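You operate a simulated robot arm through the tools that you are given. There is no shell and no other tool. Be economical: measure what you need, move in short steps, check, and stop when the job is done.

You are at the controls of a simulated robot arm. One attempt, no reset.

## Task
Stand the white and blue pots in their saucers, set the lamp dial to MID and switch the lamp on.
Fine: leave it on. Set down upright: white pot, blue pot.
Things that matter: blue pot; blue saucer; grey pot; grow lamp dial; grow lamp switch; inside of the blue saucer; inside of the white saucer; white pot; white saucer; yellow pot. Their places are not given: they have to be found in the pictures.

It is judged by the outcome, as a careful person would: the job done as asked, and still so three seconds after it is handed in. It fails if anything else is knocked over, pushed out of place, dropped, spilled or broken.

## Robot
A 7-joint arm with a two-finger parallel gripper, fixed in place. Base frame: the origin is at the foot of the arm, x ahead of it, y to its left, z up. Lengths are in cm, angles in degrees, forces in N, time in s.
With the tool pointing down near the work surface it reaches from about 22 to 68 cm from the base axis. Its first joint turns from -66.0 to 66.0 degrees. Payload 2.4 kg.
Tool frame: the origin (TCP) lies between the finger pads and is the grasp point; the fingertips stand 3 cm ahead of it; z points along the fingers, y is the line along which they close. Largest opening 9.4 cm; finger width 2.8, thickness 1; the body of the gripper, 5 by 9.6 cm, starts 5.5 cm behind the TCP.
Orientation is that of the tool frame in the base frame, as a unit quaternion [x, y, z, w]. With the fingers straight down and closing along the base's y, the tool's x points along the base's -x, its y along +y and its z along -z.

## Interface
- The arm moves only by the tool arm_command. Its argument "steps" is a list of rows, each an object (a shift or turn left out is 0, a gripper value left out holds the last) with "slide": the shift along the tool's x, y, z in cm, a list of three; "dr": the turn, a rotation vector about the tool's x, y, z in degrees, a list of three; "grip": the gripper command, from -1 (shut) to 1 (fully open), values between in proportion. In form: [{"slide": [tx, ty, tz], "dr": [wx, wy, wz], "grip": grip}, ...]. A call has 1 to 12 rows; each row shifts and turns the commanded pose from where the row before left it, along the tool's axes as they then stand. Each row takes 0.2 s and may step no farther than 5 cm and 8.6 degrees from the row before; otherwise, or with a gripper value out of range, the whole call is refused. A pose out of reach is approached as far as the arm can. The call stops where the force on the tool passes 40 N (or 10 N more than at its start, if that is more) or the arm is blocked; 0.2 s more then pass. The fingers move at their own pace (about 15.3 cm/s each) and stop on an object; they squeeze with about 31 N. The grip force told is the motor's: it shows also when the fingers shut on nothing. Time passes only in rows, and 0.2 s behind the last, so rows that do not move let the fingers close. It gives the time, the measured TCP pose, the force on the tool (base axes), the opening and the grip force at its end, in the units of the frame above (readings bear some noise), with the torque about the TCP (base axes, N m) and any sound that the robot's microphone picked up.
- Cameras (640 x 400 px; columns grow to the right, rows downward): "scene" is fixed at [4.17, 47.92, 143.98]; the picture's right is [-0.73, -0.69, 0.00], its down [-0.41, 0.44, -0.80] and it looks along [0.55, -0.58, -0.60] (base axes); focal length 328 px, centre (320, 200). "wrist" rides on the gripper at [7.6, 1.4, -10.3] in the tool frame; the picture's right is [-0.18, 0.98, 0.00], its down [-0.75, -0.14, -0.64] and it looks along [-0.63, -0.12, 0.77] (tool axes); focal length 243 px, centre (320, 200).
- capture(camera): a new picture of that camera. No time passes.
- pixel_to_xyz(camera, pixels): for up to 12 pixels [column, row] of the newest picture of that camera ("zoom" is the newest enlarged one), the place [x, y, z] in the base frame of the surface seen there, good to about 0.2 cm. No time passes.
- inspect(camera, box): a new picture of the part [left, top, right, bottom] of that camera's present view, enlarged. No time passes.
- close_job(): hands the job in; it is judged then, once.

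Keep the steps short. Do not move on a guess: measure, check each grasp and each placing, and mend mistakes. In all there are 80 turns and 34 pictures (those below and enlarged ones count). Leave the gripper open and the arm clear of the work at the hand-in unless told otherwise, and finish with a single line.

The tools are called as name(argument=value, ...) on one line, values as JSON. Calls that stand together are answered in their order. arm_command: Moves the arm, as the interface text tells. Its arguments: {"type":"object","properties":{"steps":{"type":"array","items":{"type":"object","properties":{"slide":{"type":"array","items":{"type":"number"}},"dr":{"type":"array","items":{"type":"number"}},"grip":{"type":"number"}}}}},"required":["steps"]} The other tools are called the same way: capture (camera) takes a picture; pixel_to_xyz (camera, pixels) gives the place of the surface under pixels of a picture; inspect (camera, box) takes an enlarged picture of a part of a camera's view; close_job () hands the job in.

At the start:

```text
clock: 0.0
eef_pos: [35.92, 12.21, 116.82]
tcp_rot: [-0.001, 1.0, 0.0, 0.0]
contact_force: [0.5, 0.1, 0.1]
ft_torque: [-0.01, 0.0, 0.02]
width: 9.41
gripper_force: 0.0
```

scene: 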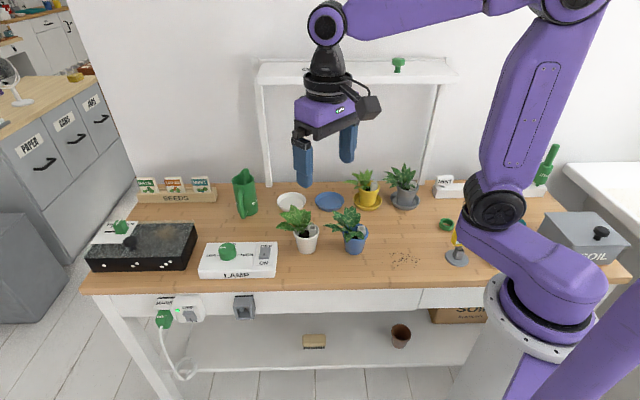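
wrist: 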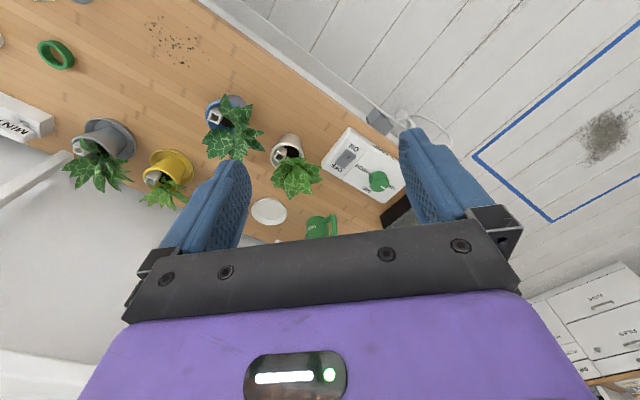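

I see the bench with the white and blue pots in front of two empty saucers, and the lamp box to their left. I'll enlarge the pots and the lamp first.

inspect(camera="scene", box=[260, 160, 440, 270])

pixel_to_xyz(camera="scene", pixels=[[291, 202], [330, 201], [278, 202], [304, 202], [316, 201], [344, 201], [306, 251], [354, 252], [330, 270], [369, 200], [405, 200], [245, 212]])

inspect(camera="scene", box=[190, 230, 290, 290])

pixel_to_xyz(camera="zoom", pixels=[[320, 200], [240, 140], [480, 130], [100, 250], [560, 250]])

```text
3.56 times, centred on (350, 215) of scene
```

zoom: 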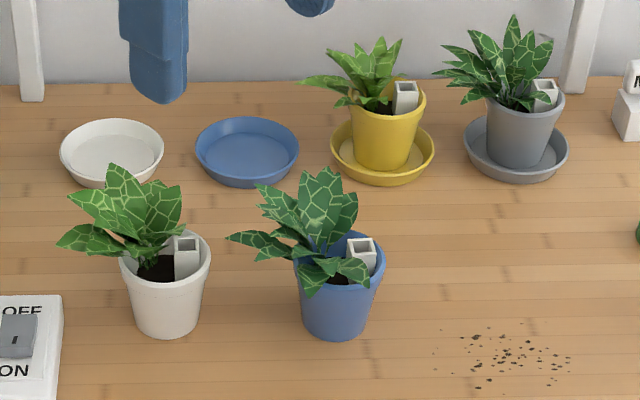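

```text
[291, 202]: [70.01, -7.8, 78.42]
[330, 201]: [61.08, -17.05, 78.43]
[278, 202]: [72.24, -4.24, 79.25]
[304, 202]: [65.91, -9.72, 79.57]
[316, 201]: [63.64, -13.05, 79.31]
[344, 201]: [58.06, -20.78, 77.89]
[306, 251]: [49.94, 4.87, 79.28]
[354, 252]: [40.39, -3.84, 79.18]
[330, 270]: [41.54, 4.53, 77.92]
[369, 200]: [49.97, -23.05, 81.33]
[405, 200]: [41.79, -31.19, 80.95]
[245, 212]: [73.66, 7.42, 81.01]
```

```text
6.40 times, centred on (240, 260) of scene
```

zoom: 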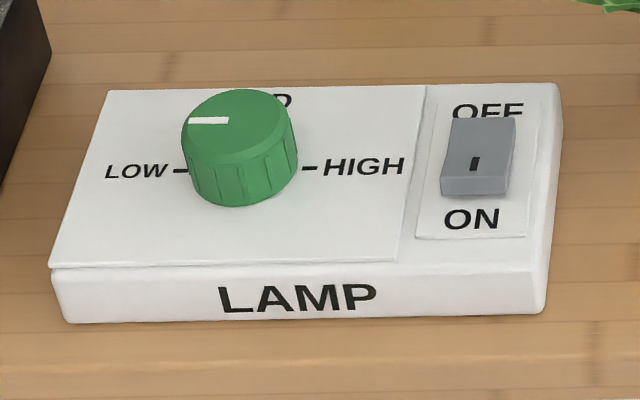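

```text
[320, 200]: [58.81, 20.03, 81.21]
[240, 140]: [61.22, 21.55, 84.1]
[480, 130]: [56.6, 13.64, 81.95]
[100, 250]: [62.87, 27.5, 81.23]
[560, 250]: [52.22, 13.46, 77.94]
```

The bench top is at z≈77.9, the dial near (61, 21, 84) with its mark at LOW, and the rocker near (57, 14, 82). I'll move high above the lamp box to look with the wrist camera.

arm_command(steps=[{"slide": [-3.5, 1.3, 2.8]}, {"slide": [-3.5, 1.3, 2.8]}, {"slide": [-3.5, 1.3, 2.8]}, {"slide": [-3.5, 1.3, 2.8]}, {"slide": [-3.5, 1.3, 2.8]}, {"slide": [-3.5, 1.3, 2.8]}, {}])

capture(camera="wrist")

capture(camera="scene")

```text
clock: 1.6
eef_pos: [57.12, 20.17, 99.48]
tcp_rot: [0.0, 1.0, 0.0, 0.0]
contact_force: [-0.2, -0.1, 0.4]
ft_torque: [0.03, 0.03, -0.02]
width: 9.38
gripper_force: 0.2
```

```text
29 pictures are left
```

wrist: 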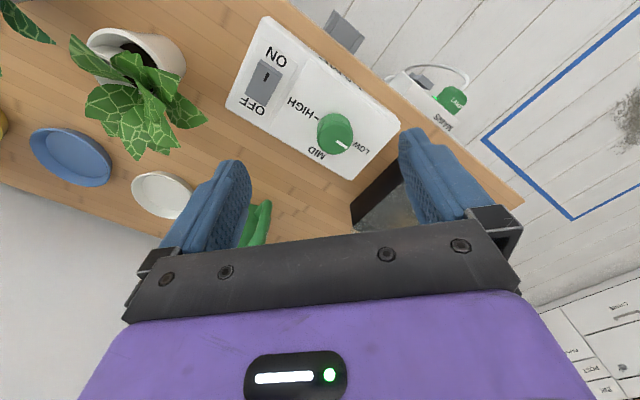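

```text
28 pictures are left
```

scene: 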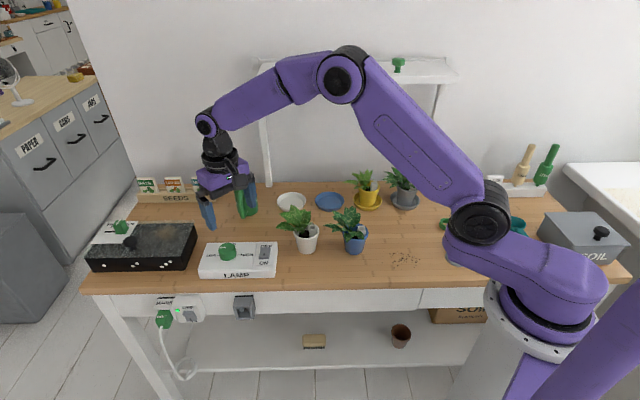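

The dial is in the wrist view at about (335,134) and the rocker at (264,78). I'll enlarge them and measure.

inspect(camera="wrist", box=[225, 20, 405, 180])

pixel_to_xyz(camera="wrist", pixels=[[336, 131], [320, 130], [351, 130], [335, 116], [335, 148], [264, 78], [270, 66], [258, 92], [264, 70], [274, 52], [252, 110], [372, 152]])

```text
2.50 times, centred on (315, 100) of wrist
```

zoom: 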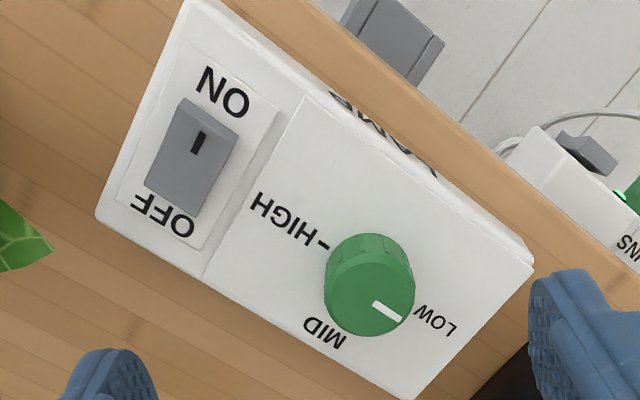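

```text
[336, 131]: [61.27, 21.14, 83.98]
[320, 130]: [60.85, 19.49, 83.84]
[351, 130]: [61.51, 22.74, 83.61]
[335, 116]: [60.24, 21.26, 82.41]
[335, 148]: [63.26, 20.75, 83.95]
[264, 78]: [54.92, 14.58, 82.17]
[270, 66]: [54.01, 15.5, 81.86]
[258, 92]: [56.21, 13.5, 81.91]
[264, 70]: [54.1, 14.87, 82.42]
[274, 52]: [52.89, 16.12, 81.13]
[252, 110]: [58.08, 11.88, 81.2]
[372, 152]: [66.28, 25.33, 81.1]
```

The dial top's centre works out at (62.3, 21.0, 84.0), about 4 cm across, and it sits on a panel at z 81.1. I'll pre-turn the hand -45° above it and stop at z≈90.

arm_command(steps=[{"slide": [-0.9, 0.1, 1.6], "dr": [0, 0, 0]}, {"slide": [-0.9, 0.1, 1.6]}, {"slide": [-0.9, 0.2, 1.6]}, {"slide": [-0.9, 0.2, 1.6]}, {"slide": [-0.8, 0.2, 1.5]}, {"slide": [-0.8, 0.1, 1.5]}, {"dr": [0, 0, -7.5]}, {"dr": [0, 0, -7.5]}, {"dr": [0, 0, -7.5]}, {"dr": [0, 0, -7.5]}, {"dr": [0, 0, -7.5]}, {"dr": [0, 0, -7.5]}])

capture(camera="wrist")

```text
clock: 4.2
eef_pos: [62.23, 20.84, 90.82]
tcp_rot: [-0.384, 0.924, 0.0, 0.0]
contact_force: [0.0, 0.4, 0.5]
ft_torque: [0.0, -0.02, -0.02]
width: 9.41
gripper_force: 0.1
```

```text
26 pictures are left
```

wrist: 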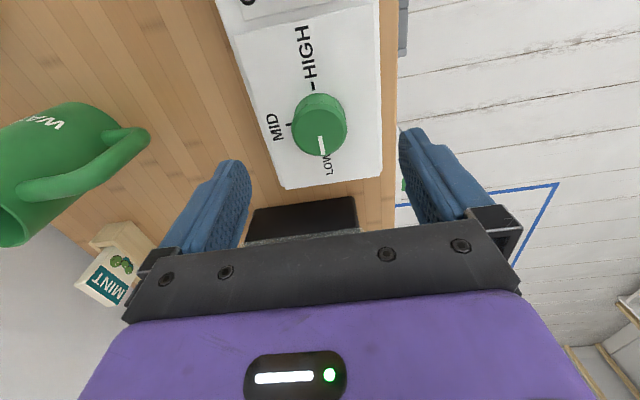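

The dial lies between the fingers and its top is near (321,133). I'll check its centre from this view.

pixel_to_xyz(camera="wrist", pixels=[[320, 133], [296, 133], [344, 133], [321, 150], [318, 115], [318, 100], [150, 140], [100, 110]])

```text
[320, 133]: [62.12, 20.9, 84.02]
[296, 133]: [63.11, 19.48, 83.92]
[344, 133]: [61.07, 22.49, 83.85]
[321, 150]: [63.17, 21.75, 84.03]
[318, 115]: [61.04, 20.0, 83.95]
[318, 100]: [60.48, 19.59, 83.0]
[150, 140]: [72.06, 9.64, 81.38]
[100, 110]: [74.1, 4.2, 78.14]
```

Its centre is (62.1, 20.95), within 0.2 cm of the TCP. I'll go down to z≈85, so the tips are at 82, and close on the dial.

arm_command(steps=[{"slide": [0, 0, 1.5]}, {"slide": [0, 0, 1.5]}, {"slide": [0, 0, 1.5]}, {"slide": [0, 0, 1.3]}, {"grip": -0.1}, {"grip": -0.3}, {"grip": -0.6}, {"grip": -0.6}])

```text
clock: 6.0
eef_pos: [62.37, 20.89, 84.85]
tcp_rot: [-0.382, 0.924, 0.0, 0.001]
contact_force: [2.1, -0.3, -2.9]
ft_torque: [0.58, 0.18, 0.02]
width: 4.14
gripper_force: 45.0
```

The fingers hold the dial at 4.1 cm with a small side force. I'll turn it +90° clockwise from above.

arm_command(steps=[{"dr": [0, 0, 8.2]}, {"dr": [0, 0, 8.2]}, {"dr": [0, 0, 8.2]}, {"dr": [0, 0, 8.2]}, {"dr": [0, 0, 8.2]}, {"dr": [0, 0, 8.2]}, {"dr": [0, 0, 8.2]}, {"dr": [0, 0, 8.2]}, {"dr": [0, 0, 8.2]}, {"dr": [0, 0, 8.2]}, {"dr": [0, 0, 8]}, {}])

inspect(camera="scene", box=[190, 210, 290, 290])

```text
clock: 8.6
eef_pos: [62.28, 20.96, 84.88]
tcp_rot: [0.385, 0.923, 0.0, -0.001]
contact_force: [12.2, -12.9, -20.6]
ft_torque: [0.25, -0.79, -0.02]
width: 4.18
gripper_force: 45.2
```

```text
5.00 times, centred on (240, 250) of scene
```

zoom: 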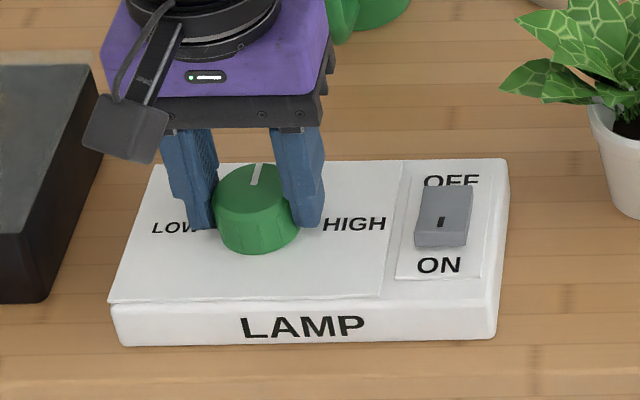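

The mark now points away toward MID. I'll open the fingers, raise the hand and look at the dial.

arm_command(steps=[{"grip": 0.2}, {"grip": 0.3}, {"slide": [0, 0, -2], "grip": 0.3}, {"slide": [0, 0, -4]}, {"slide": [0, 0, -4]}, {}])

capture(camera="wrist")

```text
clock: 10.0
eef_pos: [62.1, 21.12, 94.98]
tcp_rot: [0.382, 0.924, 0.0, 0.0]
contact_force: [-1.0, 0.0, 0.1]
ft_torque: [-0.01, 0.01, -0.02]
width: 6.11
gripper_force: 0.1
```

```text
24 pictures are left
```

wrist: 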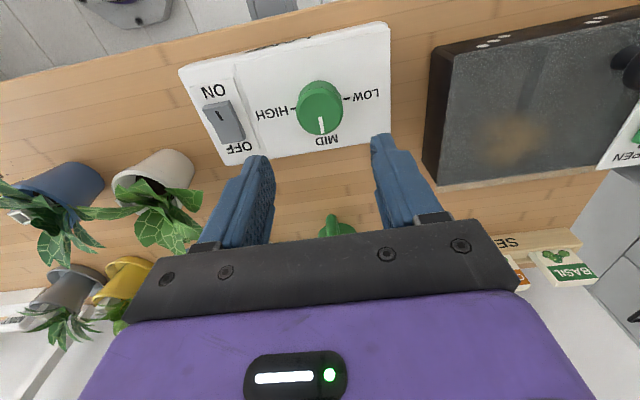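

inspect(camera="wrist", box=[270, 70, 366, 150])

pixel_to_xyz(camera="zoom", pixels=[[353, 332], [345, 422], [160, 250], [520, 180]])

```text
5.00 times, centred on (318, 110) of wrist
```

zoom: 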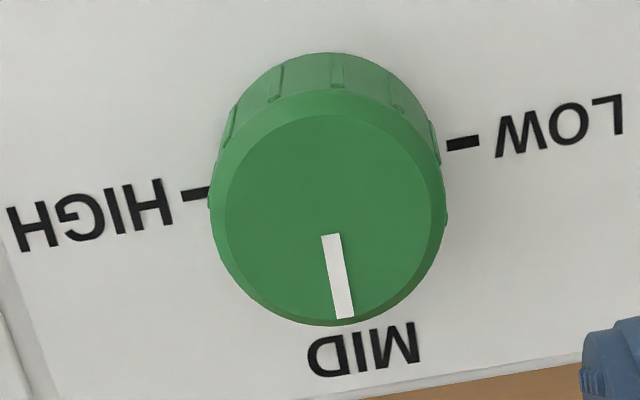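

```text
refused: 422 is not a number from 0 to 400
```

pixel_to_xyz(camera="zoom", pixels=[[332, 238], [344, 314], [195, 194], [463, 143], [312, 358], [412, 345]])

```text
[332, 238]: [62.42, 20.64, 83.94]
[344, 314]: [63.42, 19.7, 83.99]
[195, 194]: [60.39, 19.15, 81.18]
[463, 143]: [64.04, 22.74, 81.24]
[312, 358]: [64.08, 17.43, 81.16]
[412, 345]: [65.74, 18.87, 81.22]
```

The mark direction (-43°) is square to the LOW–HIGH line (44.5°), so the dial is at MID. Next I'll shut the fingers and move over the ON end of the rocker at about (54.1, 15.3), with the tips above 82.4.

arm_command(steps=[{"slide": [0.4, -2.44, 0], "grip": -1}, {"slide": [0.4, -2.44, 0]}, {"slide": [0.4, -2.44, 0]}, {"slide": [0.36, -2.44, 0]}, {"slide": [0, 0, 4]}, {"slide": [0, 0, 3]}, {"slide": [0, 0, 1]}, {}])

inspect(camera="scene", box=[200, 210, 300, 290])

```text
clock: 11.8
eef_pos: [53.8, 15.26, 86.88]
tcp_rot: [0.383, 0.924, -0.001, 0.0]
contact_force: [-0.2, 0.5, 0.3]
ft_torque: [-0.01, 0.01, -0.01]
width: 0.05
gripper_force: 30.9
```

```text
5.00 times, centred on (250, 250) of scene
```

zoom: 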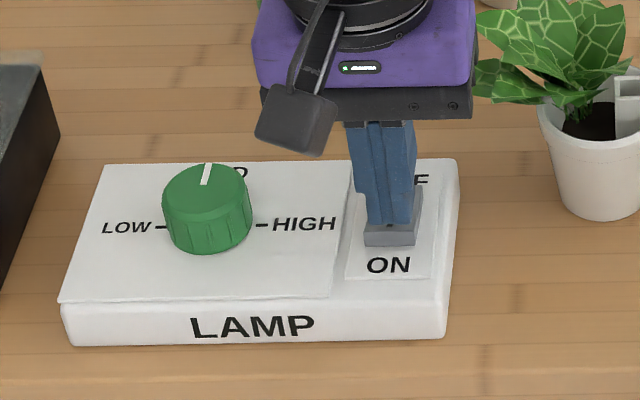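

The closed tips line up with the rocker's ON end. I'll press down in small steps.

arm_command(steps=[{"slide": [0, 0, 0.5]}, {"slide": [0, 0, 0.5]}, {"slide": [0, 0, 0.4]}, {"slide": [0, 0, 0.4]}, {"slide": [0, 0, 0.3]}, {"slide": [0, 0, 0.3]}])

```text
clock: 13.1
eef_pos: [54.04, 15.27, 85.15]
tcp_rot: [0.382, 0.924, 0.001, 0.001]
contact_force: [-3.1, -1.1, 6.5]
ft_torque: [-0.1, 0.04, -0.05]
width: 0.0
gripper_force: 30.9
stopped in row 6: the force on the tool passed its limit at 47 N (the readings are from after the stop); the commanded pose is now the measured one
```

arm_command(steps=[{"slide": [0, 0, -3]}, {"slide": [4, 0, -4]}, {"slide": [4, 0, 0]}])

inspect(camera="scene", box=[200, 210, 300, 290])

```text
refused: row 2 steps farther than a row can; nothing moved
```

```text
5.00 times, centred on (250, 250) of scene
```

zoom: 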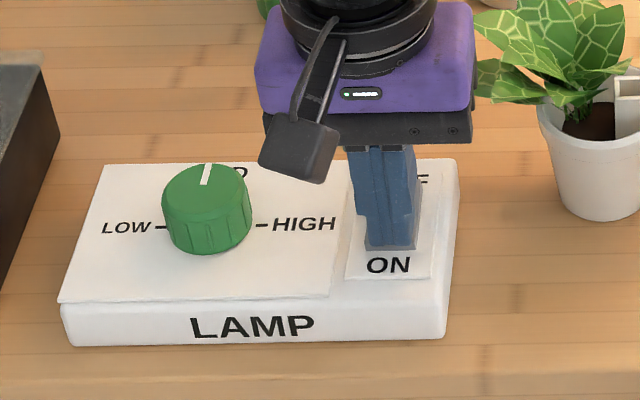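

The scene looks a bit brighter. I'll lift off and look at the rocker.

arm_command(steps=[{"slide": [0, 0, -3]}, {"slide": [0, 0, -4]}, {"slide": [0, 0, -4.5]}, {"slide": [0, 0, -4.5], "grip": 1}, {"slide": [0, 0, -1]}])

capture(camera="wrist")

inspect(camera="wrist", box=[260, 60, 420, 160])

```text
clock: 14.2
eef_pos: [54.1, 15.11, 102.3]
tcp_rot: [0.383, 0.924, 0.001, 0.0]
contact_force: [-0.5, -0.6, -0.6]
ft_torque: [-0.02, 0.01, -0.01]
width: 9.38
gripper_force: 0.0
```

```text
20 pictures are left
```

wrist: 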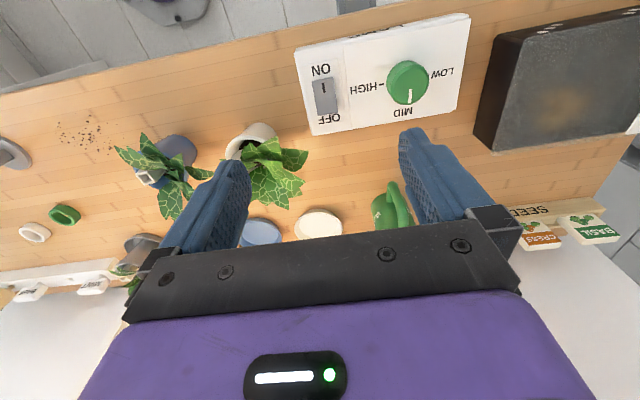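

```text
4.00 times, centred on (340, 110) of wrist
```

zoom: 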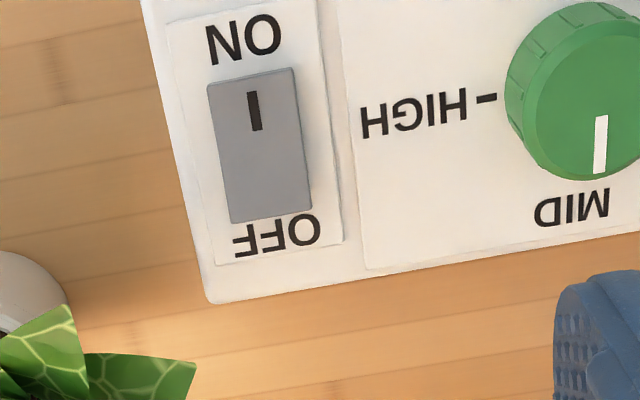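

The lamp is lit and the rocker is down on the ON side. Now I'll move high over the pots to measure them.

arm_command(steps=[{"slide": [0, -4, 0]}, {"slide": [0, -4, 0]}, {"slide": [2, -4, 0]}, {"slide": [3, -2, 0]}, {}])

capture(camera="wrist")

inspect(camera="scene", box=[260, 170, 400, 270])

```text
clock: 15.4
eef_pos: [40.69, 8.64, 102.38]
tcp_rot: [0.382, 0.924, 0.0, -0.001]
contact_force: [0.4, 0.1, -0.4]
ft_torque: [0.02, 0.01, -0.03]
width: 9.4
gripper_force: 0.0
```

```text
18 pictures are left
```

wrist: 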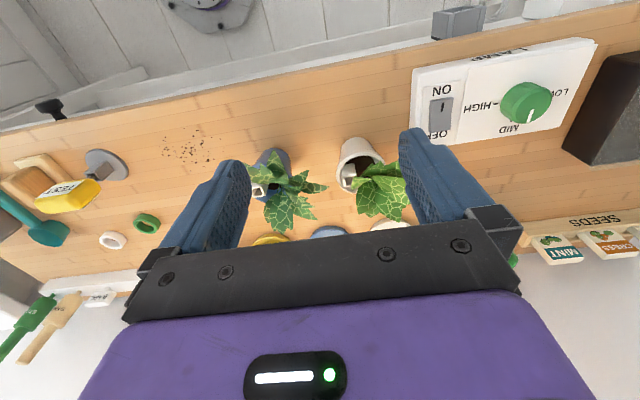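

```text
4.00 times, centred on (330, 220) of scene
```

zoom: 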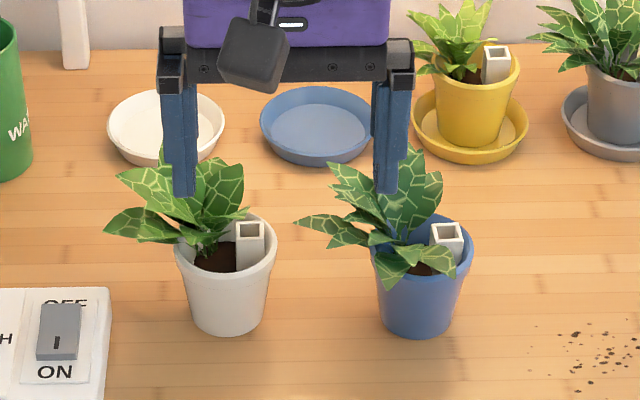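

I'll measure the pot rims, bases, leaves and saucers in the enlarged scene picture.

pixel_to_xyz(camera="zoom", pixels=[[179, 256], [274, 252], [228, 290], [228, 330], [195, 325], [260, 323], [377, 256], [468, 252], [420, 295], [418, 335], [250, 225], [228, 310]])

pixel_to_xyz(camera="zoom", pixels=[[112, 128], [219, 126], [135, 152], [150, 130], [265, 124], [371, 138], [318, 90], [318, 125], [318, 160], [110, 225], [300, 220], [448, 228]])

pixel_to_xyz(camera="wrist", pixels=[[341, 145], [380, 155], [362, 140], [345, 175], [270, 155], [289, 160], [405, 185], [372, 215], [318, 188], [280, 225], [325, 233], [390, 226]])

```text
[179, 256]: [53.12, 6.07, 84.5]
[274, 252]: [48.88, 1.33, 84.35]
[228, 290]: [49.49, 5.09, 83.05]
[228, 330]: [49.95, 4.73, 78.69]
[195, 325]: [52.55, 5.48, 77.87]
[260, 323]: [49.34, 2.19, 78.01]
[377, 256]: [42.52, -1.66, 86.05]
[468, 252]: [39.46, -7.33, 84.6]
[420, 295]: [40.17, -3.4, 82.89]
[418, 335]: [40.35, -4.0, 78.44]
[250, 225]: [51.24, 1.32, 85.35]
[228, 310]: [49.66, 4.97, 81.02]
```

```text
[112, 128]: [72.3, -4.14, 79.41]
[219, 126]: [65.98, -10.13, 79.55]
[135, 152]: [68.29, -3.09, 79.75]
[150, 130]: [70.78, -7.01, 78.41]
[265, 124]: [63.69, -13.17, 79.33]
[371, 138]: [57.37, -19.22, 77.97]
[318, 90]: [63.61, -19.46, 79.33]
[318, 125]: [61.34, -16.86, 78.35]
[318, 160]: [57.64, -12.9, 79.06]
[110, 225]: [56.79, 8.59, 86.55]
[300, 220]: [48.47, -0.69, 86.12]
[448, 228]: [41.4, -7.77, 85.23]
```

```text
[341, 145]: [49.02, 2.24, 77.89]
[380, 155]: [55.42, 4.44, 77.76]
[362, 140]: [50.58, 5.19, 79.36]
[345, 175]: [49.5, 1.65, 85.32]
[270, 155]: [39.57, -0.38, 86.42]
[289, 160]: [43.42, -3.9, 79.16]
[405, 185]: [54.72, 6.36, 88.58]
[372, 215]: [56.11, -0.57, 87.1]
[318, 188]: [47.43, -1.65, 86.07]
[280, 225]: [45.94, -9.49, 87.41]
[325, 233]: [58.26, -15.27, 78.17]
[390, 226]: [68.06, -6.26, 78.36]
```

White pot centre ≈ (51.4, 3.2), blue ≈ (42.2, -5.6), rims ~6.7 cm wide at z≈85. The saucers are at about (69.5, -7.2) and (60.7, -16.4). The leaves rise above the rims, so I'll tilt the hand 45° and come in from the bench front. First I'll tilt up high.

arm_command(steps=[{"dr": [0, -7.5, 0], "grip": 0.85}, {"dr": [0, -7.5, 0]}, {"dr": [0, -7.5, 0]}, {"dr": [0, -7.5, 0]}, {"dr": [0, -7.5, 0]}, {"dr": [0, -7.5, 0]}, {"slide": [-0.96, 3.72, 0.96]}, {"slide": [2.5, 0, 2.5]}, {"slide": [2.5, 0, 2.5]}, {}])

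capture(camera="wrist")

```text
clock: 17.6
eef_pos: [44.41, 10.39, 94.99]
tcp_rot: [0.355, 0.853, -0.147, 0.354]
contact_force: [-0.1, -0.4, -0.7]
ft_torque: [0.01, 0.0, 0.02]
width: 8.71
gripper_force: 0.0
```

```text
16 pictures are left
```

wrist: 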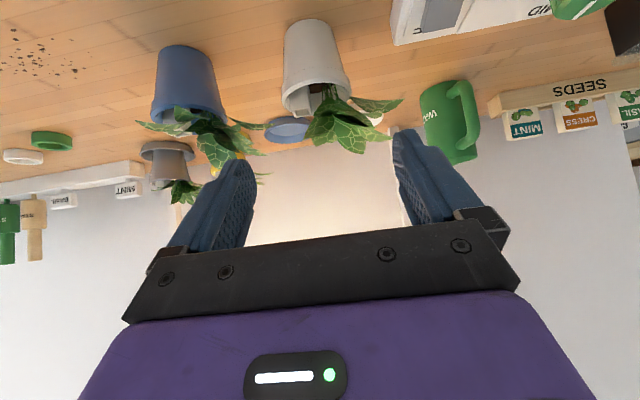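

The view shows both pots clearly. I'll measure their edges here.

pixel_to_xyz(camera="wrist", pixels=[[285, 92], [348, 87], [316, 90], [312, 60], [310, 35], [318, 105], [155, 105], [221, 98], [188, 102], [186, 70], [340, 150], [402, 100]])

```text
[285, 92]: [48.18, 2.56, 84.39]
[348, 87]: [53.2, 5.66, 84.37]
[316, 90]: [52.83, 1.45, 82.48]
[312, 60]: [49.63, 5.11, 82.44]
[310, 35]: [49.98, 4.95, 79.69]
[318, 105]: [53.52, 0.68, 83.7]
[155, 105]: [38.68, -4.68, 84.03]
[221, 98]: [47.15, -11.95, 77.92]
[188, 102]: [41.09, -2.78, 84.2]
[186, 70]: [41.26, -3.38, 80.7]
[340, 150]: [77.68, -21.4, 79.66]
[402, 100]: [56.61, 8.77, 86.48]
```

White pot centre confirmed at about (51.5, 3.1), and the hand is laterally in line. I'll go down to z≈83.2 and forward part of the way, then check.

arm_command(steps=[{"slide": [2.78, 0, 2.78]}, {"slide": [2.78, 0, 2.78]}, {"slide": [2.78, 0, 2.78]}, {"slide": [-1.5, 0, 1.5]}, {"slide": [-1.0, 0, 1.0]}, {}])

capture(camera="wrist")

inspect(camera="scene", box=[230, 170, 390, 290])

```text
clock: 19.1
eef_pos: [46.75, 7.89, 83.21]
tcp_rot: [0.354, 0.854, -0.145, 0.354]
contact_force: [0.3, -0.2, 0.5]
ft_torque: [-0.01, -0.02, 0.02]
width: 8.71
gripper_force: 0.1
```

```text
15 pictures are left
```

wrist: 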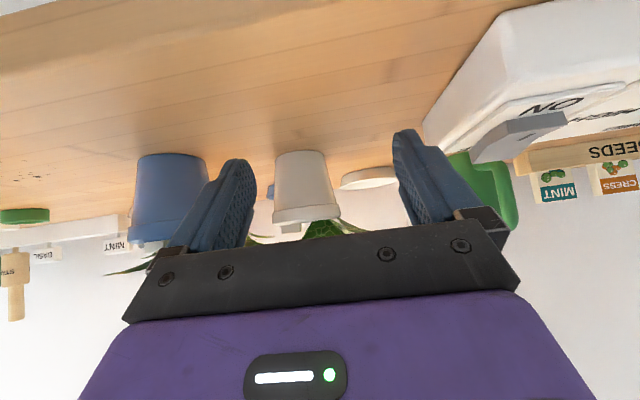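

```text
3.33 times, centred on (310, 230) of scene
```

zoom: 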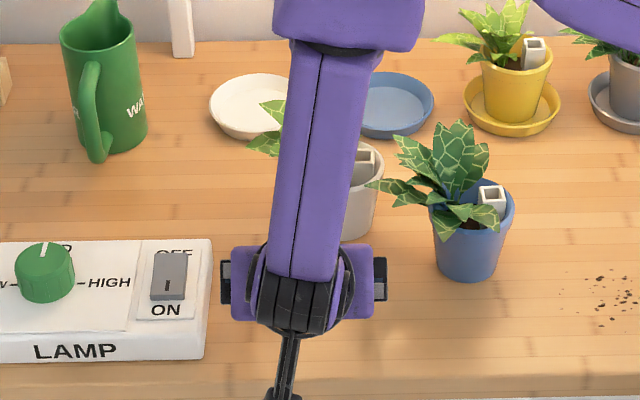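

The pot looks slightly left of centre between the fingers. I'll measure it.

pixel_to_xyz(camera="wrist", pixels=[[279, 190], [325, 187], [302, 190], [272, 217], [338, 213], [305, 215], [140, 200], [203, 165], [170, 195], [138, 160], [368, 180], [300, 160]])

```text
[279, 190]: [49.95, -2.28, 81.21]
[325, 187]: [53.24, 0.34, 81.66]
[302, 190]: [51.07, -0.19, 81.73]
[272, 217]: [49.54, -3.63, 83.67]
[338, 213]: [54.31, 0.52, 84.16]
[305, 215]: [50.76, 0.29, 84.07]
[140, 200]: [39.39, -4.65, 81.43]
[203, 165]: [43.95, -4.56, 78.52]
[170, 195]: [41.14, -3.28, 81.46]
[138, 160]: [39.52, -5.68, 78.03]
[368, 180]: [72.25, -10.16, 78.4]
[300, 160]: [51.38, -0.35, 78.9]
```

The white pot's front has moved from (49.6, 5.1) to about (51.1, -0.2), so something pushed it. I'll look at the whole scene before moving again.

capture(camera="scene")

pixel_to_xyz(camera="scene", pixels=[[305, 245], [310, 220], [315, 200], [318, 180], [325, 165], [320, 140], [330, 225], [322, 230], [300, 205], [328, 215]])

```text
13 pictures are left
```

scene: 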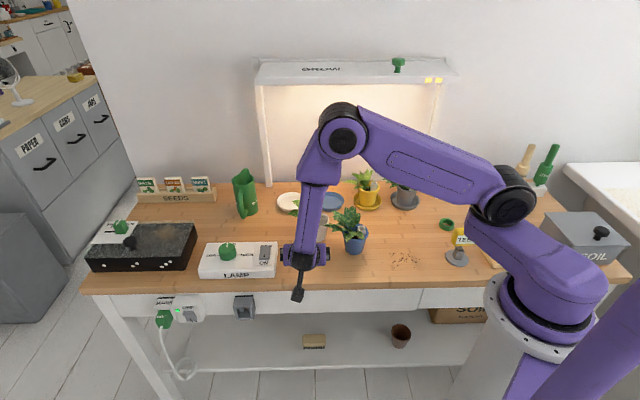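

```text
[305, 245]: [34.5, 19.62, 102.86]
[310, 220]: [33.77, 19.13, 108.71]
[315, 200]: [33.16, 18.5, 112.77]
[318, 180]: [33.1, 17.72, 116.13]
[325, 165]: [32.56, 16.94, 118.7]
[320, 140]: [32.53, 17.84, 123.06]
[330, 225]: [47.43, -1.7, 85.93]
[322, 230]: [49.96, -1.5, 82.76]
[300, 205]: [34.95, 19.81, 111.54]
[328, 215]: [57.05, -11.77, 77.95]
```

The arm shows no contact, yet the white pot, still upright, now stands near (53.0, -2.3). The blue pot hasn't moved. A blue leaf now lies in front of the white pot, so I'll take the blue pot first. I'll back off, move sideways in front of it and measure again.

arm_command(steps=[{"slide": [1.75, 0, -1.75]}, {"slide": [1.75, 0, -1.75]}, {"slide": [-2.2, 0, -2.2]}, {"slide": [-2.2, 0, -2.2]}, {"slide": [0, -3.2, 0]}, {"slide": [0, -3.2, 0]}, {"slide": [0, -3.2, 0]}, {"slide": [0, -3.2, 0]}, {}])

capture(camera="wrist")

inspect(camera="scene", box=[240, 170, 400, 270])

```text
clock: 21.1
eef_pos: [34.42, 2.37, 89.26]
tcp_rot: [0.353, 0.854, -0.146, 0.354]
contact_force: [-0.8, 0.2, -0.8]
ft_torque: [-0.01, -0.04, -0.02]
width: 8.73
gripper_force: 0.1
```

```text
12 pictures are left
```

wrist: 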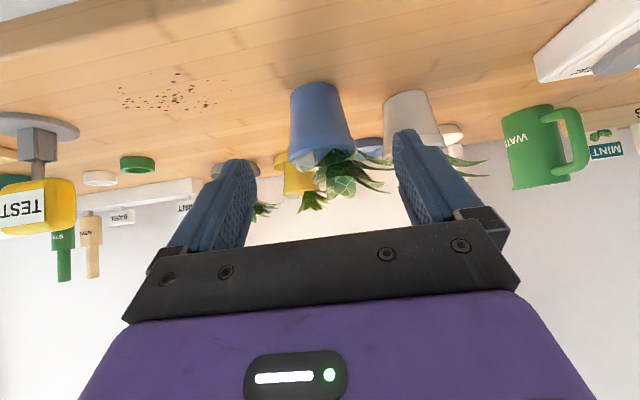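

```text
4.00 times, centred on (320, 220) of scene
```

zoom: 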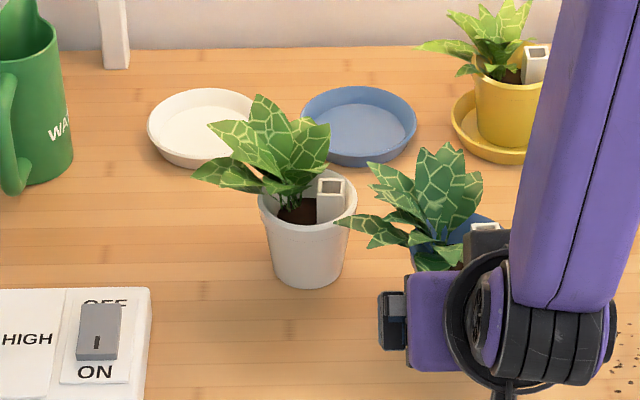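

The white pot stands upright in its new place. I'll measure the blue pot from this front view and the white pot from above.

pixel_to_xyz(camera="wrist", pixels=[[291, 148], [353, 142], [322, 145], [318, 110], [294, 110], [341, 108], [340, 190], [388, 180], [300, 155]])

pixel_to_xyz(camera="zoom", pixels=[[262, 205], [353, 203], [308, 240], [308, 270], [345, 222], [360, 88], [358, 125], [360, 163], [152, 128], [205, 92], [185, 165]])

```text
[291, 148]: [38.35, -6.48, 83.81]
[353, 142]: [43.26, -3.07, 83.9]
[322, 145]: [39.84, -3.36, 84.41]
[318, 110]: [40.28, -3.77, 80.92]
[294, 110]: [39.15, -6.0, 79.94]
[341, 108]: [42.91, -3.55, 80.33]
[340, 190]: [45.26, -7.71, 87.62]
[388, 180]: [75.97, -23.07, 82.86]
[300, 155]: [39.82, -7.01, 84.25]
```

```text
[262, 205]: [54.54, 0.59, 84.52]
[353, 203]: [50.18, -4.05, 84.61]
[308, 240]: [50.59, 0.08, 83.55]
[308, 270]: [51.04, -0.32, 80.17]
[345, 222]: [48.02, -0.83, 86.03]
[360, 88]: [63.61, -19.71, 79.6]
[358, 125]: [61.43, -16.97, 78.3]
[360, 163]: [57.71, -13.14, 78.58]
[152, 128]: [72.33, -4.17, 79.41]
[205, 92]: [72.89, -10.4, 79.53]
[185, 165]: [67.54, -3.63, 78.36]
```

Blue pot centre ≈ (42.1, -5.9). I'll go down to z≈83, shift 0.4 sideways, then move forward in short steps until the pot is between the pads.

arm_command(steps=[{"slide": [1.5, -0.2, 1.5]}, {"slide": [1.5, -0.2, 1.5]}, {"slide": [1.42, 0, 1.42]}, {"slide": [-1.3, 0, 1.3]}, {"slide": [-1.3, 0, 1.3]}, {"slide": [-1.1, 0, 1.1]}, {}])

capture(camera="wrist")

pixel_to_xyz(camera="wrist", pixels=[[320, 190], [300, 190], [340, 190], [320, 200], [320, 210], [315, 180], [300, 200]])

```text
clock: 22.6
eef_pos: [38.74, -0.36, 83.93]
tcp_rot: [0.353, 0.853, -0.147, 0.354]
contact_force: [0.3, 0.4, -0.1]
ft_torque: [0.01, -0.01, -0.02]
width: 8.73
gripper_force: 0.1
out of reach, approached as far as the arm can: row 2, 3, 5
```

```text
10 pictures are left
```

wrist: 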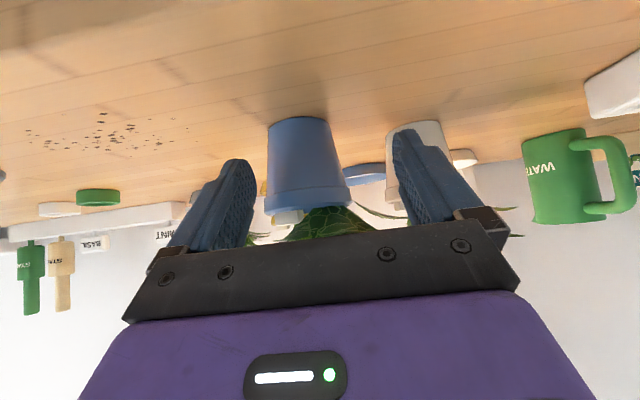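

```text
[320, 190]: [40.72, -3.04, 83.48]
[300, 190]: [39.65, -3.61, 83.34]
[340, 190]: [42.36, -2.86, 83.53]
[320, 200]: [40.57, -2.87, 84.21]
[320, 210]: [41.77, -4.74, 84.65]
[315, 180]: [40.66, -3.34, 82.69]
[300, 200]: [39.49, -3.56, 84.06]
```

The arm hit a reach limit close in, so the pose is off by about 1.5 cm sideways. I'll let it settle and read the pose again.

arm_command(steps=[{}, {}])

```text
clock: 23.2
eef_pos: [38.69, -0.29, 83.98]
tcp_rot: [0.353, 0.854, -0.148, 0.353]
contact_force: [-0.2, -0.3, -0.4]
ft_torque: [-0.01, 0.03, 0.0]
width: 8.67
gripper_force: 0.0
```

arm_command(steps=[{"slide": [0, -0.8, 0]}, {"slide": [0, -0.75, 0]}, {}])

```text
clock: 24.1
eef_pos: [38.6, -0.69, 84.54]
tcp_rot: [0.353, 0.854, -0.148, 0.352]
contact_force: [0.1, -0.3, 0.2]
ft_torque: [0.0, 0.01, 0.0]
width: 8.69
gripper_force: 0.0
out of reach, approached as far as the arm can: row 1, 2
```

The limit is close to the base, and reach improves further out. There's still room ahead of the fingertips, so I'll open fully, go forward 1.5 cm and try the sideways shift again.

arm_command(steps=[{"slide": [-0.55, 0, 0.55], "grip": 1}, {"slide": [-0.5, 0, 0.5]}, {"slide": [0, -0.6, 0]}, {"slide": [0, -0.5, 0]}, {}])

```text
clock: 25.2
eef_pos: [39.3, -1.94, 85.0]
tcp_rot: [0.354, 0.853, -0.148, 0.352]
contact_force: [-0.5, -0.3, 0.5]
ft_torque: [-0.01, 0.03, -0.02]
width: 9.38
gripper_force: 0.1
out of reach, approached as far as the arm can: row 3, 4
```

arm_command(steps=[{"slide": [-0.8, 0, 0.8]}, {"slide": [-0.8, -0.2, 0.8]}, {"slide": [0.4, -0.2, 0.4]}, {"slide": [0.4, -0.2, 0.4]}, {}])

```text
clock: 26.4
eef_pos: [41.03, -3.39, 84.07]
tcp_rot: [0.353, 0.854, -0.149, 0.353]
contact_force: [0.5, 0.7, 0.5]
ft_torque: [0.0, 0.02, -0.02]
width: 9.4
gripper_force: 0.0
out of reach, approached as far as the arm can: row 3, 4
```

arm_command(steps=[{"slide": [-0.75, 0, 0.75]}, {"slide": [-0.75, 0, 0.75]}, {"slide": [0, -0.5, 0]}, {"slide": [0.35, -0.4, 0.35]}, {"slide": [0.3, 0, 0.3]}, {}])

capture(camera="wrist")

```text
clock: 27.9
eef_pos: [42.53, -5.19, 83.51]
tcp_rot: [0.353, 0.854, -0.148, 0.352]
contact_force: [0.0, 1.4, -0.4]
ft_torque: [0.0, -0.02, -0.02]
width: 9.38
gripper_force: 0.0
out of reach, approached as far as the arm can: row 4
```

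```text
9 pictures are left
```

wrist: 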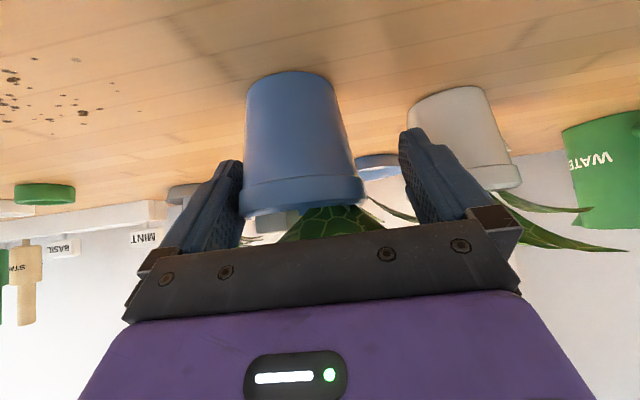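

pixel_to_xyz(camera="wrist", pixels=[[300, 190], [250, 185], [355, 178], [290, 130], [252, 120], [332, 115], [463, 130], [425, 150]])

```text
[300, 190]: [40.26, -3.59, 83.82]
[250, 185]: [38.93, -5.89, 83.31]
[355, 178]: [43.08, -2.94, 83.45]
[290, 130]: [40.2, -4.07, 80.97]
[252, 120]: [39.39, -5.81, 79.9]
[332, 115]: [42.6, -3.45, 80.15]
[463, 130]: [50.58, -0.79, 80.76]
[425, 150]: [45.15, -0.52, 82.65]
```

The blue pot hasn't moved and is between the pads, 0.8 cm off centre. I'll close in stages so it slides gently to the middle.

arm_command(steps=[{"slide": [0, -0.4, 0], "grip": 0.85}, {"grip": 0.75}, {"grip": 0.65}, {"grip": 0.55}, {"grip": 0.45}, {"grip": 0.35}, {"grip": 0.1}, {"grip": 0.1}])

```text
clock: 29.6
eef_pos: [42.62, -5.21, 83.76]
tcp_rot: [0.354, 0.854, -0.148, 0.352]
contact_force: [0.1, -0.7, 1.6]
ft_torque: [0.0, -0.03, -0.02]
width: 6.7
gripper_force: 31.0
out of reach, approached as far as the arm can: row 1
```

The pot is held at 6.7 cm. I'll lift a little and check.

arm_command(steps=[{"slide": [-0.7, 0, -0.7]}, {"slide": [-1.4, 0, -1.4]}, {"slide": [-1.4, 0, -1.4]}, {}])

inspect(camera="scene", box=[260, 160, 420, 270])

```text
clock: 30.6
eef_pos: [42.52, -5.16, 88.67]
tcp_rot: [0.354, 0.853, -0.146, 0.354]
contact_force: [-0.1, -0.3, -1.6]
ft_torque: [0.05, 0.02, 0.0]
width: 6.72
gripper_force: 31.0
```

```text
3.64 times, centred on (340, 215) of scene
```

zoom: 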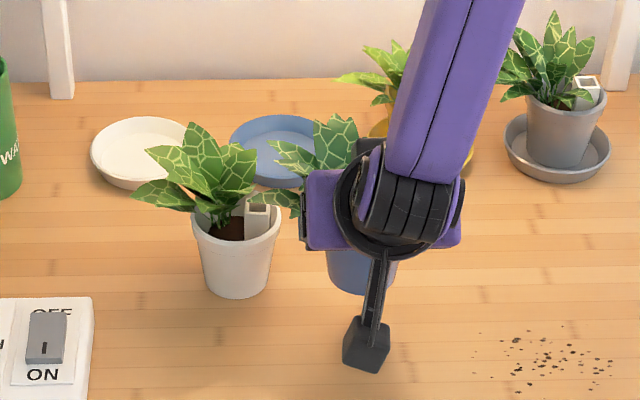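

The blue pot is up 4.9 cm and upright, and the white pot is undisturbed. I'll lift 10 cm more, clear of the leaves.

arm_command(steps=[{"slide": [-1.8, 0, -1.8]}, {"slide": [-1.8, 0, -1.8]}, {"slide": [-1.8, 0, -1.8]}, {"slide": [-1.7, 0, -1.7]}, {"slide": [-1.8, 0.5, 1.8]}, {"slide": [-1.8, 1.0, 1.8]}, {"slide": [-1.8, 1.0, 1.8]}, {"slide": [-1.8, 1.0, 1.8]}, {"slide": [-1.8, 1.0, 1.8]}, {}])

```text
clock: 32.9
eef_pos: [54.88, -11.02, 98.72]
tcp_rot: [0.353, 0.854, -0.145, 0.354]
contact_force: [-0.4, -0.3, -2.2]
ft_torque: [0.02, 0.0, -0.01]
width: 6.71
gripper_force: 30.9
```

The blue pot is high and held. At the present yaw the wrist camera would sweep over the white pot when I place it. I'll turn the hand 45° about the vertical so it comes in from the +y side. That also swings the blue leaf away from the white saucer.

arm_command(steps=[{"dr": [5.3, 0, 5.3]}, {"dr": [5.3, 0, 5.3]}, {"dr": [5.3, 0, 5.3]}, {"dr": [5.3, 0, 5.3]}, {"dr": [5.3, 0, 5.3]}, {"dr": [5.3, 0, 5.3]}, {}])

```text
clock: 34.5
eef_pos: [54.74, -11.09, 98.73]
tcp_rot: [0.653, 0.653, -0.27, 0.271]
contact_force: [0.6, -0.4, -1.2]
ft_torque: [-0.01, -0.01, 0.0]
width: 6.7
gripper_force: 30.7
```

The hand now comes in along -y. I'll check the leaf tips near the path in the last enlarged picture.

pixel_to_xyz(camera="zoom", pixels=[[340, 77], [352, 78], [375, 52], [382, 98], [138, 195], [152, 158], [192, 128], [250, 155], [235, 175], [240, 215]])

```text
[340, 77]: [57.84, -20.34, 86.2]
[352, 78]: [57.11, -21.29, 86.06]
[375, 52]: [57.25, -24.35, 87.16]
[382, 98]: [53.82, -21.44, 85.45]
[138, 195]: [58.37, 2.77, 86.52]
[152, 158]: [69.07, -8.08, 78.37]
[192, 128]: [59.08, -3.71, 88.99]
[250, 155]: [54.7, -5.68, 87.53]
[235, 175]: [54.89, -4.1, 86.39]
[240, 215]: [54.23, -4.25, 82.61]
```

The nearest tips are yellow's at (57.8, -20.3, 86) and white's at (59.1, -3.7, 89). I'll turn 10° more for camera room, move to a staging point 2.7 cm short of the blue saucer, and go down to about 2 cm above it.

arm_command(steps=[{"dr": [3.535, 0, 3.535]}, {"dr": [3.535, 0, 3.535]}, {"slide": [-0.3, 2.3, 0.3]}, {"slide": [-0.3, 2.3, 0.3]}, {"slide": [-0.32, 2.19, 0.32]}, {}])

```text
clock: 35.9
eef_pos: [61.49, -13.56, 98.89]
tcp_rot: [0.707, 0.594, -0.293, 0.247]
contact_force: [0.1, -0.8, -1.6]
ft_torque: [0.0, -0.01, -0.03]
width: 6.66
gripper_force: 31.2
```

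arm_command(steps=[{"slide": [2, -0.3, 2]}, {"slide": [2, 0, 2]}, {"slide": [2, 0, 2]}, {"slide": [1.6, 0, 1.6]}, {"slide": [1.2, 0, 1.2]}, {}])

inspect(camera="scene", box=[260, 160, 420, 270])

```text
clock: 37.2
eef_pos: [60.97, -13.37, 86.48]
tcp_rot: [0.707, 0.594, -0.292, 0.247]
contact_force: [-0.7, -0.1, -2.6]
ft_torque: [0.0, 0.02, 0.03]
width: 6.68
gripper_force: 31.0
```

```text
3.64 times, centred on (340, 215) of scene
```

zoom: 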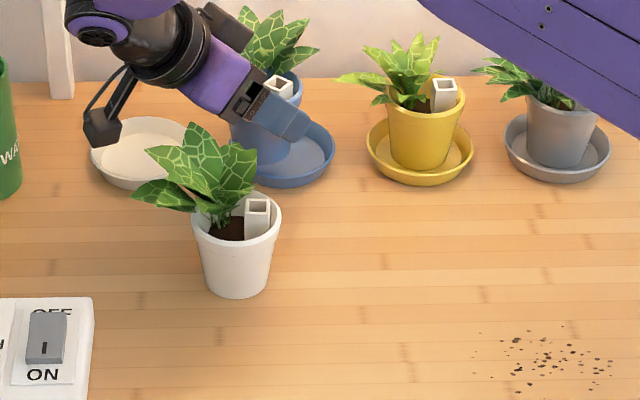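

The hand is clear of the white and yellow pots, and the blue pot is just in front of and above its saucer. I'll go forward 2.8 cm and down to about z 84.4.

arm_command(steps=[{"slide": [-0.7, 0.1, 0.7]}, {"slide": [-0.7, 0.1, 0.7]}, {"slide": [-0.6, 0, 0.6]}, {}, {"slide": [0.5, 0, 0.5]}, {"slide": [0.5, 0, 0.5]}, {"slide": [0.35, 0, 0.35]}, {}])

inspect(camera="scene", box=[290, 160, 390, 230])

```text
clock: 39.0
eef_pos: [60.67, -16.37, 84.41]
tcp_rot: [0.708, 0.594, -0.293, 0.247]
contact_force: [-0.5, -0.3, -2.0]
ft_torque: [0.0, 0.02, 0.01]
width: 6.69
gripper_force: 31.0
```

```text
5.71 times, centred on (340, 195) of scene
```

zoom: 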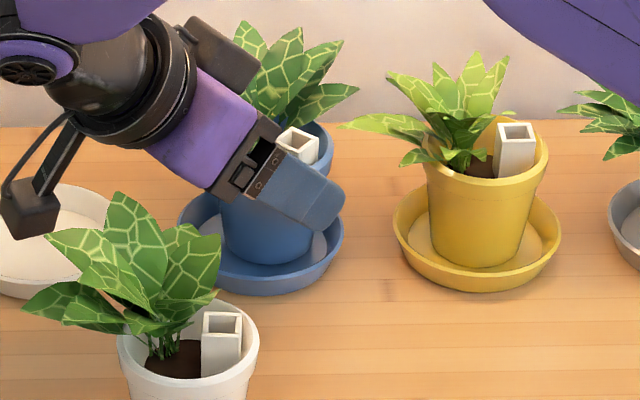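

The pot sits centrally over its saucer. I'll lower it in tiny steps until it touches.

arm_command(steps=[{"slide": [0.1, 0, 0.1]}, {"slide": [0.08, 0, 0.08]}, {}])

```text
clock: 39.9
eef_pos: [60.65, -16.47, 84.14]
tcp_rot: [0.708, 0.594, -0.292, 0.246]
contact_force: [-1.0, 0.5, 0.8]
ft_torque: [-0.03, -0.06, 0.0]
width: 6.65
gripper_force: 30.9
```

Contact is made, since the 2 N load is gone. I'll open partway, back straight out, then rise.

arm_command(steps=[{"grip": 0.5}, {"grip": 0.65}, {"grip": 0.75}, {"slide": [0.7, 0, -0.7]}, {"slide": [1.2, 0, -1.2]}, {"slide": [1.4, 0, -1.4]}, {"slide": [1.4, 0, -1.4]}, {"slide": [-1.5, 0, -1.5]}, {"slide": [-2.5, 0, -2.5]}, {"slide": [-2.5, 0, -2.5]}, {"slide": [-2.5, 0, -2.5]}, {}])

inspect(camera="scene", box=[260, 160, 420, 270])

pixel_to_xyz(camera="zoom", pixels=[[197, 220], [278, 217], [236, 250], [236, 280], [95, 150], [190, 150], [142, 152], [142, 120], [115, 182], [145, 187]])

```text
clock: 42.5
eef_pos: [61.92, -9.98, 96.6]
tcp_rot: [0.708, 0.594, -0.293, 0.246]
contact_force: [0.1, -0.1, 0.3]
ft_torque: [-0.02, -0.04, -0.02]
width: 8.24
gripper_force: 0.1
```

```text
3.64 times, centred on (340, 215) of scene
```

zoom: 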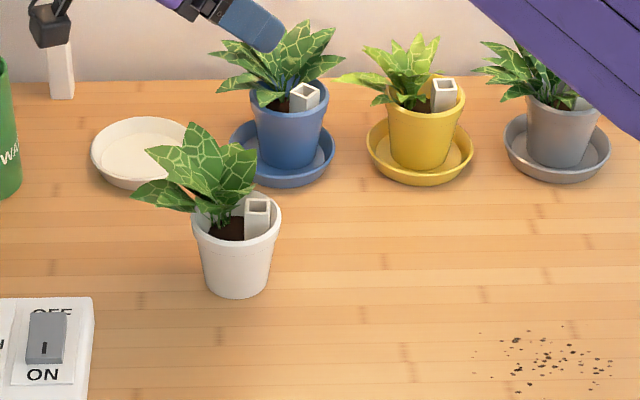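

```text
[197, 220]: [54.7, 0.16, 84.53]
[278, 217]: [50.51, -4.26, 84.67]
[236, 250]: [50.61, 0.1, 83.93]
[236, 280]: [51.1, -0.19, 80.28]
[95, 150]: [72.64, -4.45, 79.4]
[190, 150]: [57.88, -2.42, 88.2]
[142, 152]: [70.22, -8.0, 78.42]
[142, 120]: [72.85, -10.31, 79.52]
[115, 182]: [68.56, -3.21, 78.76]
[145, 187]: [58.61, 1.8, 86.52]
```

The blue pot stands upright in its saucer and nothing else has moved. White saucer centre ≈ (69.5, -7.4), white pot ≈ (52.9, -2.3). I'll rise and turn back 55° to the bench-front yaw.

arm_command(steps=[{"slide": [-1.8, 0, -1.8]}, {"slide": [-1.8, 0, -1.8]}, {"dr": [-5.3, 0, -5.3]}, {"dr": [-5.3, 0, -5.3]}, {"dr": [-5.3, 0, -5.3]}, {"dr": [-5.3, 0, -5.3]}, {"dr": [-5.3, 0, -5.3]}, {"dr": [-5.3, 0, -5.3]}, {"dr": [-3.535, 0, -3.535]}, {"dr": [-3.535, 0, -3.535]}, {}])

arm_command(steps=[{"slide": [3.09, -0.2, -3.09]}, {"slide": [3.09, -0.2, -3.09]}, {"slide": [3.09, -0.2, -3.09]}, {"slide": [3.09, -0.2, -3.09]}, {"slide": [3.09, -0.1, -3.09]}, {}])

```text
clock: 44.9
eef_pos: [61.87, -9.73, 101.96]
tcp_rot: [0.353, 0.853, -0.146, 0.354]
contact_force: [-0.6, -0.5, 0.7]
ft_torque: [0.03, -0.03, 0.01]
width: 8.2
gripper_force: 0.0
```

```text
clock: 46.2
eef_pos: [45.76, 5.08, 101.83]
tcp_rot: [0.354, 0.853, -0.147, 0.354]
contact_force: [0.4, 0.4, 0.9]
ft_torque: [0.02, -0.01, 0.02]
width: 8.24
gripper_force: 0.0
```

In line with the white pot, 10 cm short of it. I'll go down to z≈83.5 and check from the wrist.

arm_command(steps=[{"slide": [2.6, -0.2, 2.6], "grip": 0.92}, {"slide": [2.6, 0, 2.6]}, {"slide": [2.6, 0, 2.6]}, {"slide": [2.6, 0, 2.6]}, {"slide": [2.5, 0, 2.5]}, {}])

capture(camera="wrist")

pixel_to_xyz(camera="wrist", pixels=[[320, 190], [290, 200], [350, 200], [320, 210], [320, 175], [300, 190], [340, 190]])

```text
clock: 47.6
eef_pos: [45.34, 4.84, 83.7]
tcp_rot: [0.354, 0.853, -0.146, 0.355]
contact_force: [0.5, -0.2, -0.4]
ft_torque: [-0.04, 0.03, -0.01]
width: 9.01
gripper_force: 0.0
```

```text
4 pictures are left
```

wrist: 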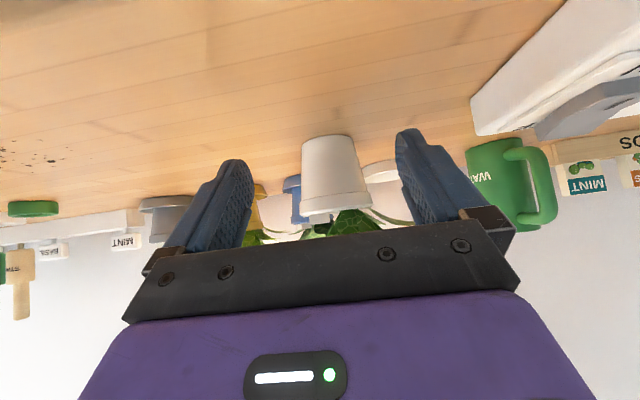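

```text
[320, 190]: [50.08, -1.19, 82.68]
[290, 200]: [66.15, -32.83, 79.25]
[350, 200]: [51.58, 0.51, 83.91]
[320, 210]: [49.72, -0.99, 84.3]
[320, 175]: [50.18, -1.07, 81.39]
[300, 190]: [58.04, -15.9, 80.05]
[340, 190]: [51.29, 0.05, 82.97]
```

The pot is unmoved and between the finger lines. I'll move forward 10 cm with a 0.25 cm sideways correction.

arm_command(steps=[{"slide": [-1.3, 0.25, 1.3]}, {"slide": [-1.3, 0, 1.3]}, {"slide": [-1.2, 0, 1.2]}, {"slide": [-1.2, 0, 1.2]}, {"slide": [-1.2, 0, 1.2]}, {"slide": [-0.98, 0, 0.98]}, {}])

capture(camera="wrist")

pixel_to_xyz(camera="wrist", pixels=[[300, 180], [330, 180], [270, 180], [350, 180], [310, 130], [320, 190], [260, 180]])

```text
clock: 49.2
eef_pos: [52.86, -2.18, 83.9]
tcp_rot: [0.353, 0.854, -0.147, 0.353]
contact_force: [-0.2, 0.2, 0.3]
ft_torque: [-0.01, -0.01, -0.02]
width: 9.02
gripper_force: 0.1
```

```text
3 pictures are left
```

wrist: 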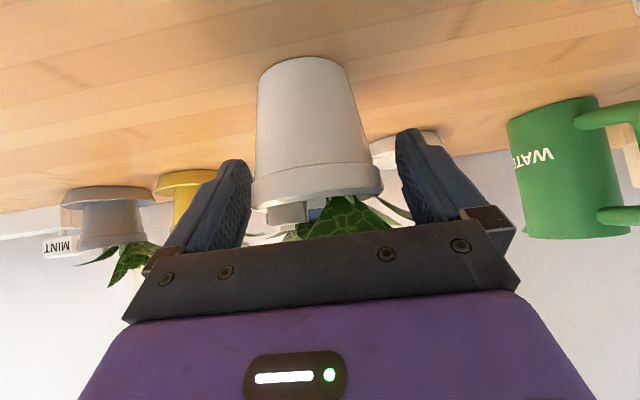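

```text
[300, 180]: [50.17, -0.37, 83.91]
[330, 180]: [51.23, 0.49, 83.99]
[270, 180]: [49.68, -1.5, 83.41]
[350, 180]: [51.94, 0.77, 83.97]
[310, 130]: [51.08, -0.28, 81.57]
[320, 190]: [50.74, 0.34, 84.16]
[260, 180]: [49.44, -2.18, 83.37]
```

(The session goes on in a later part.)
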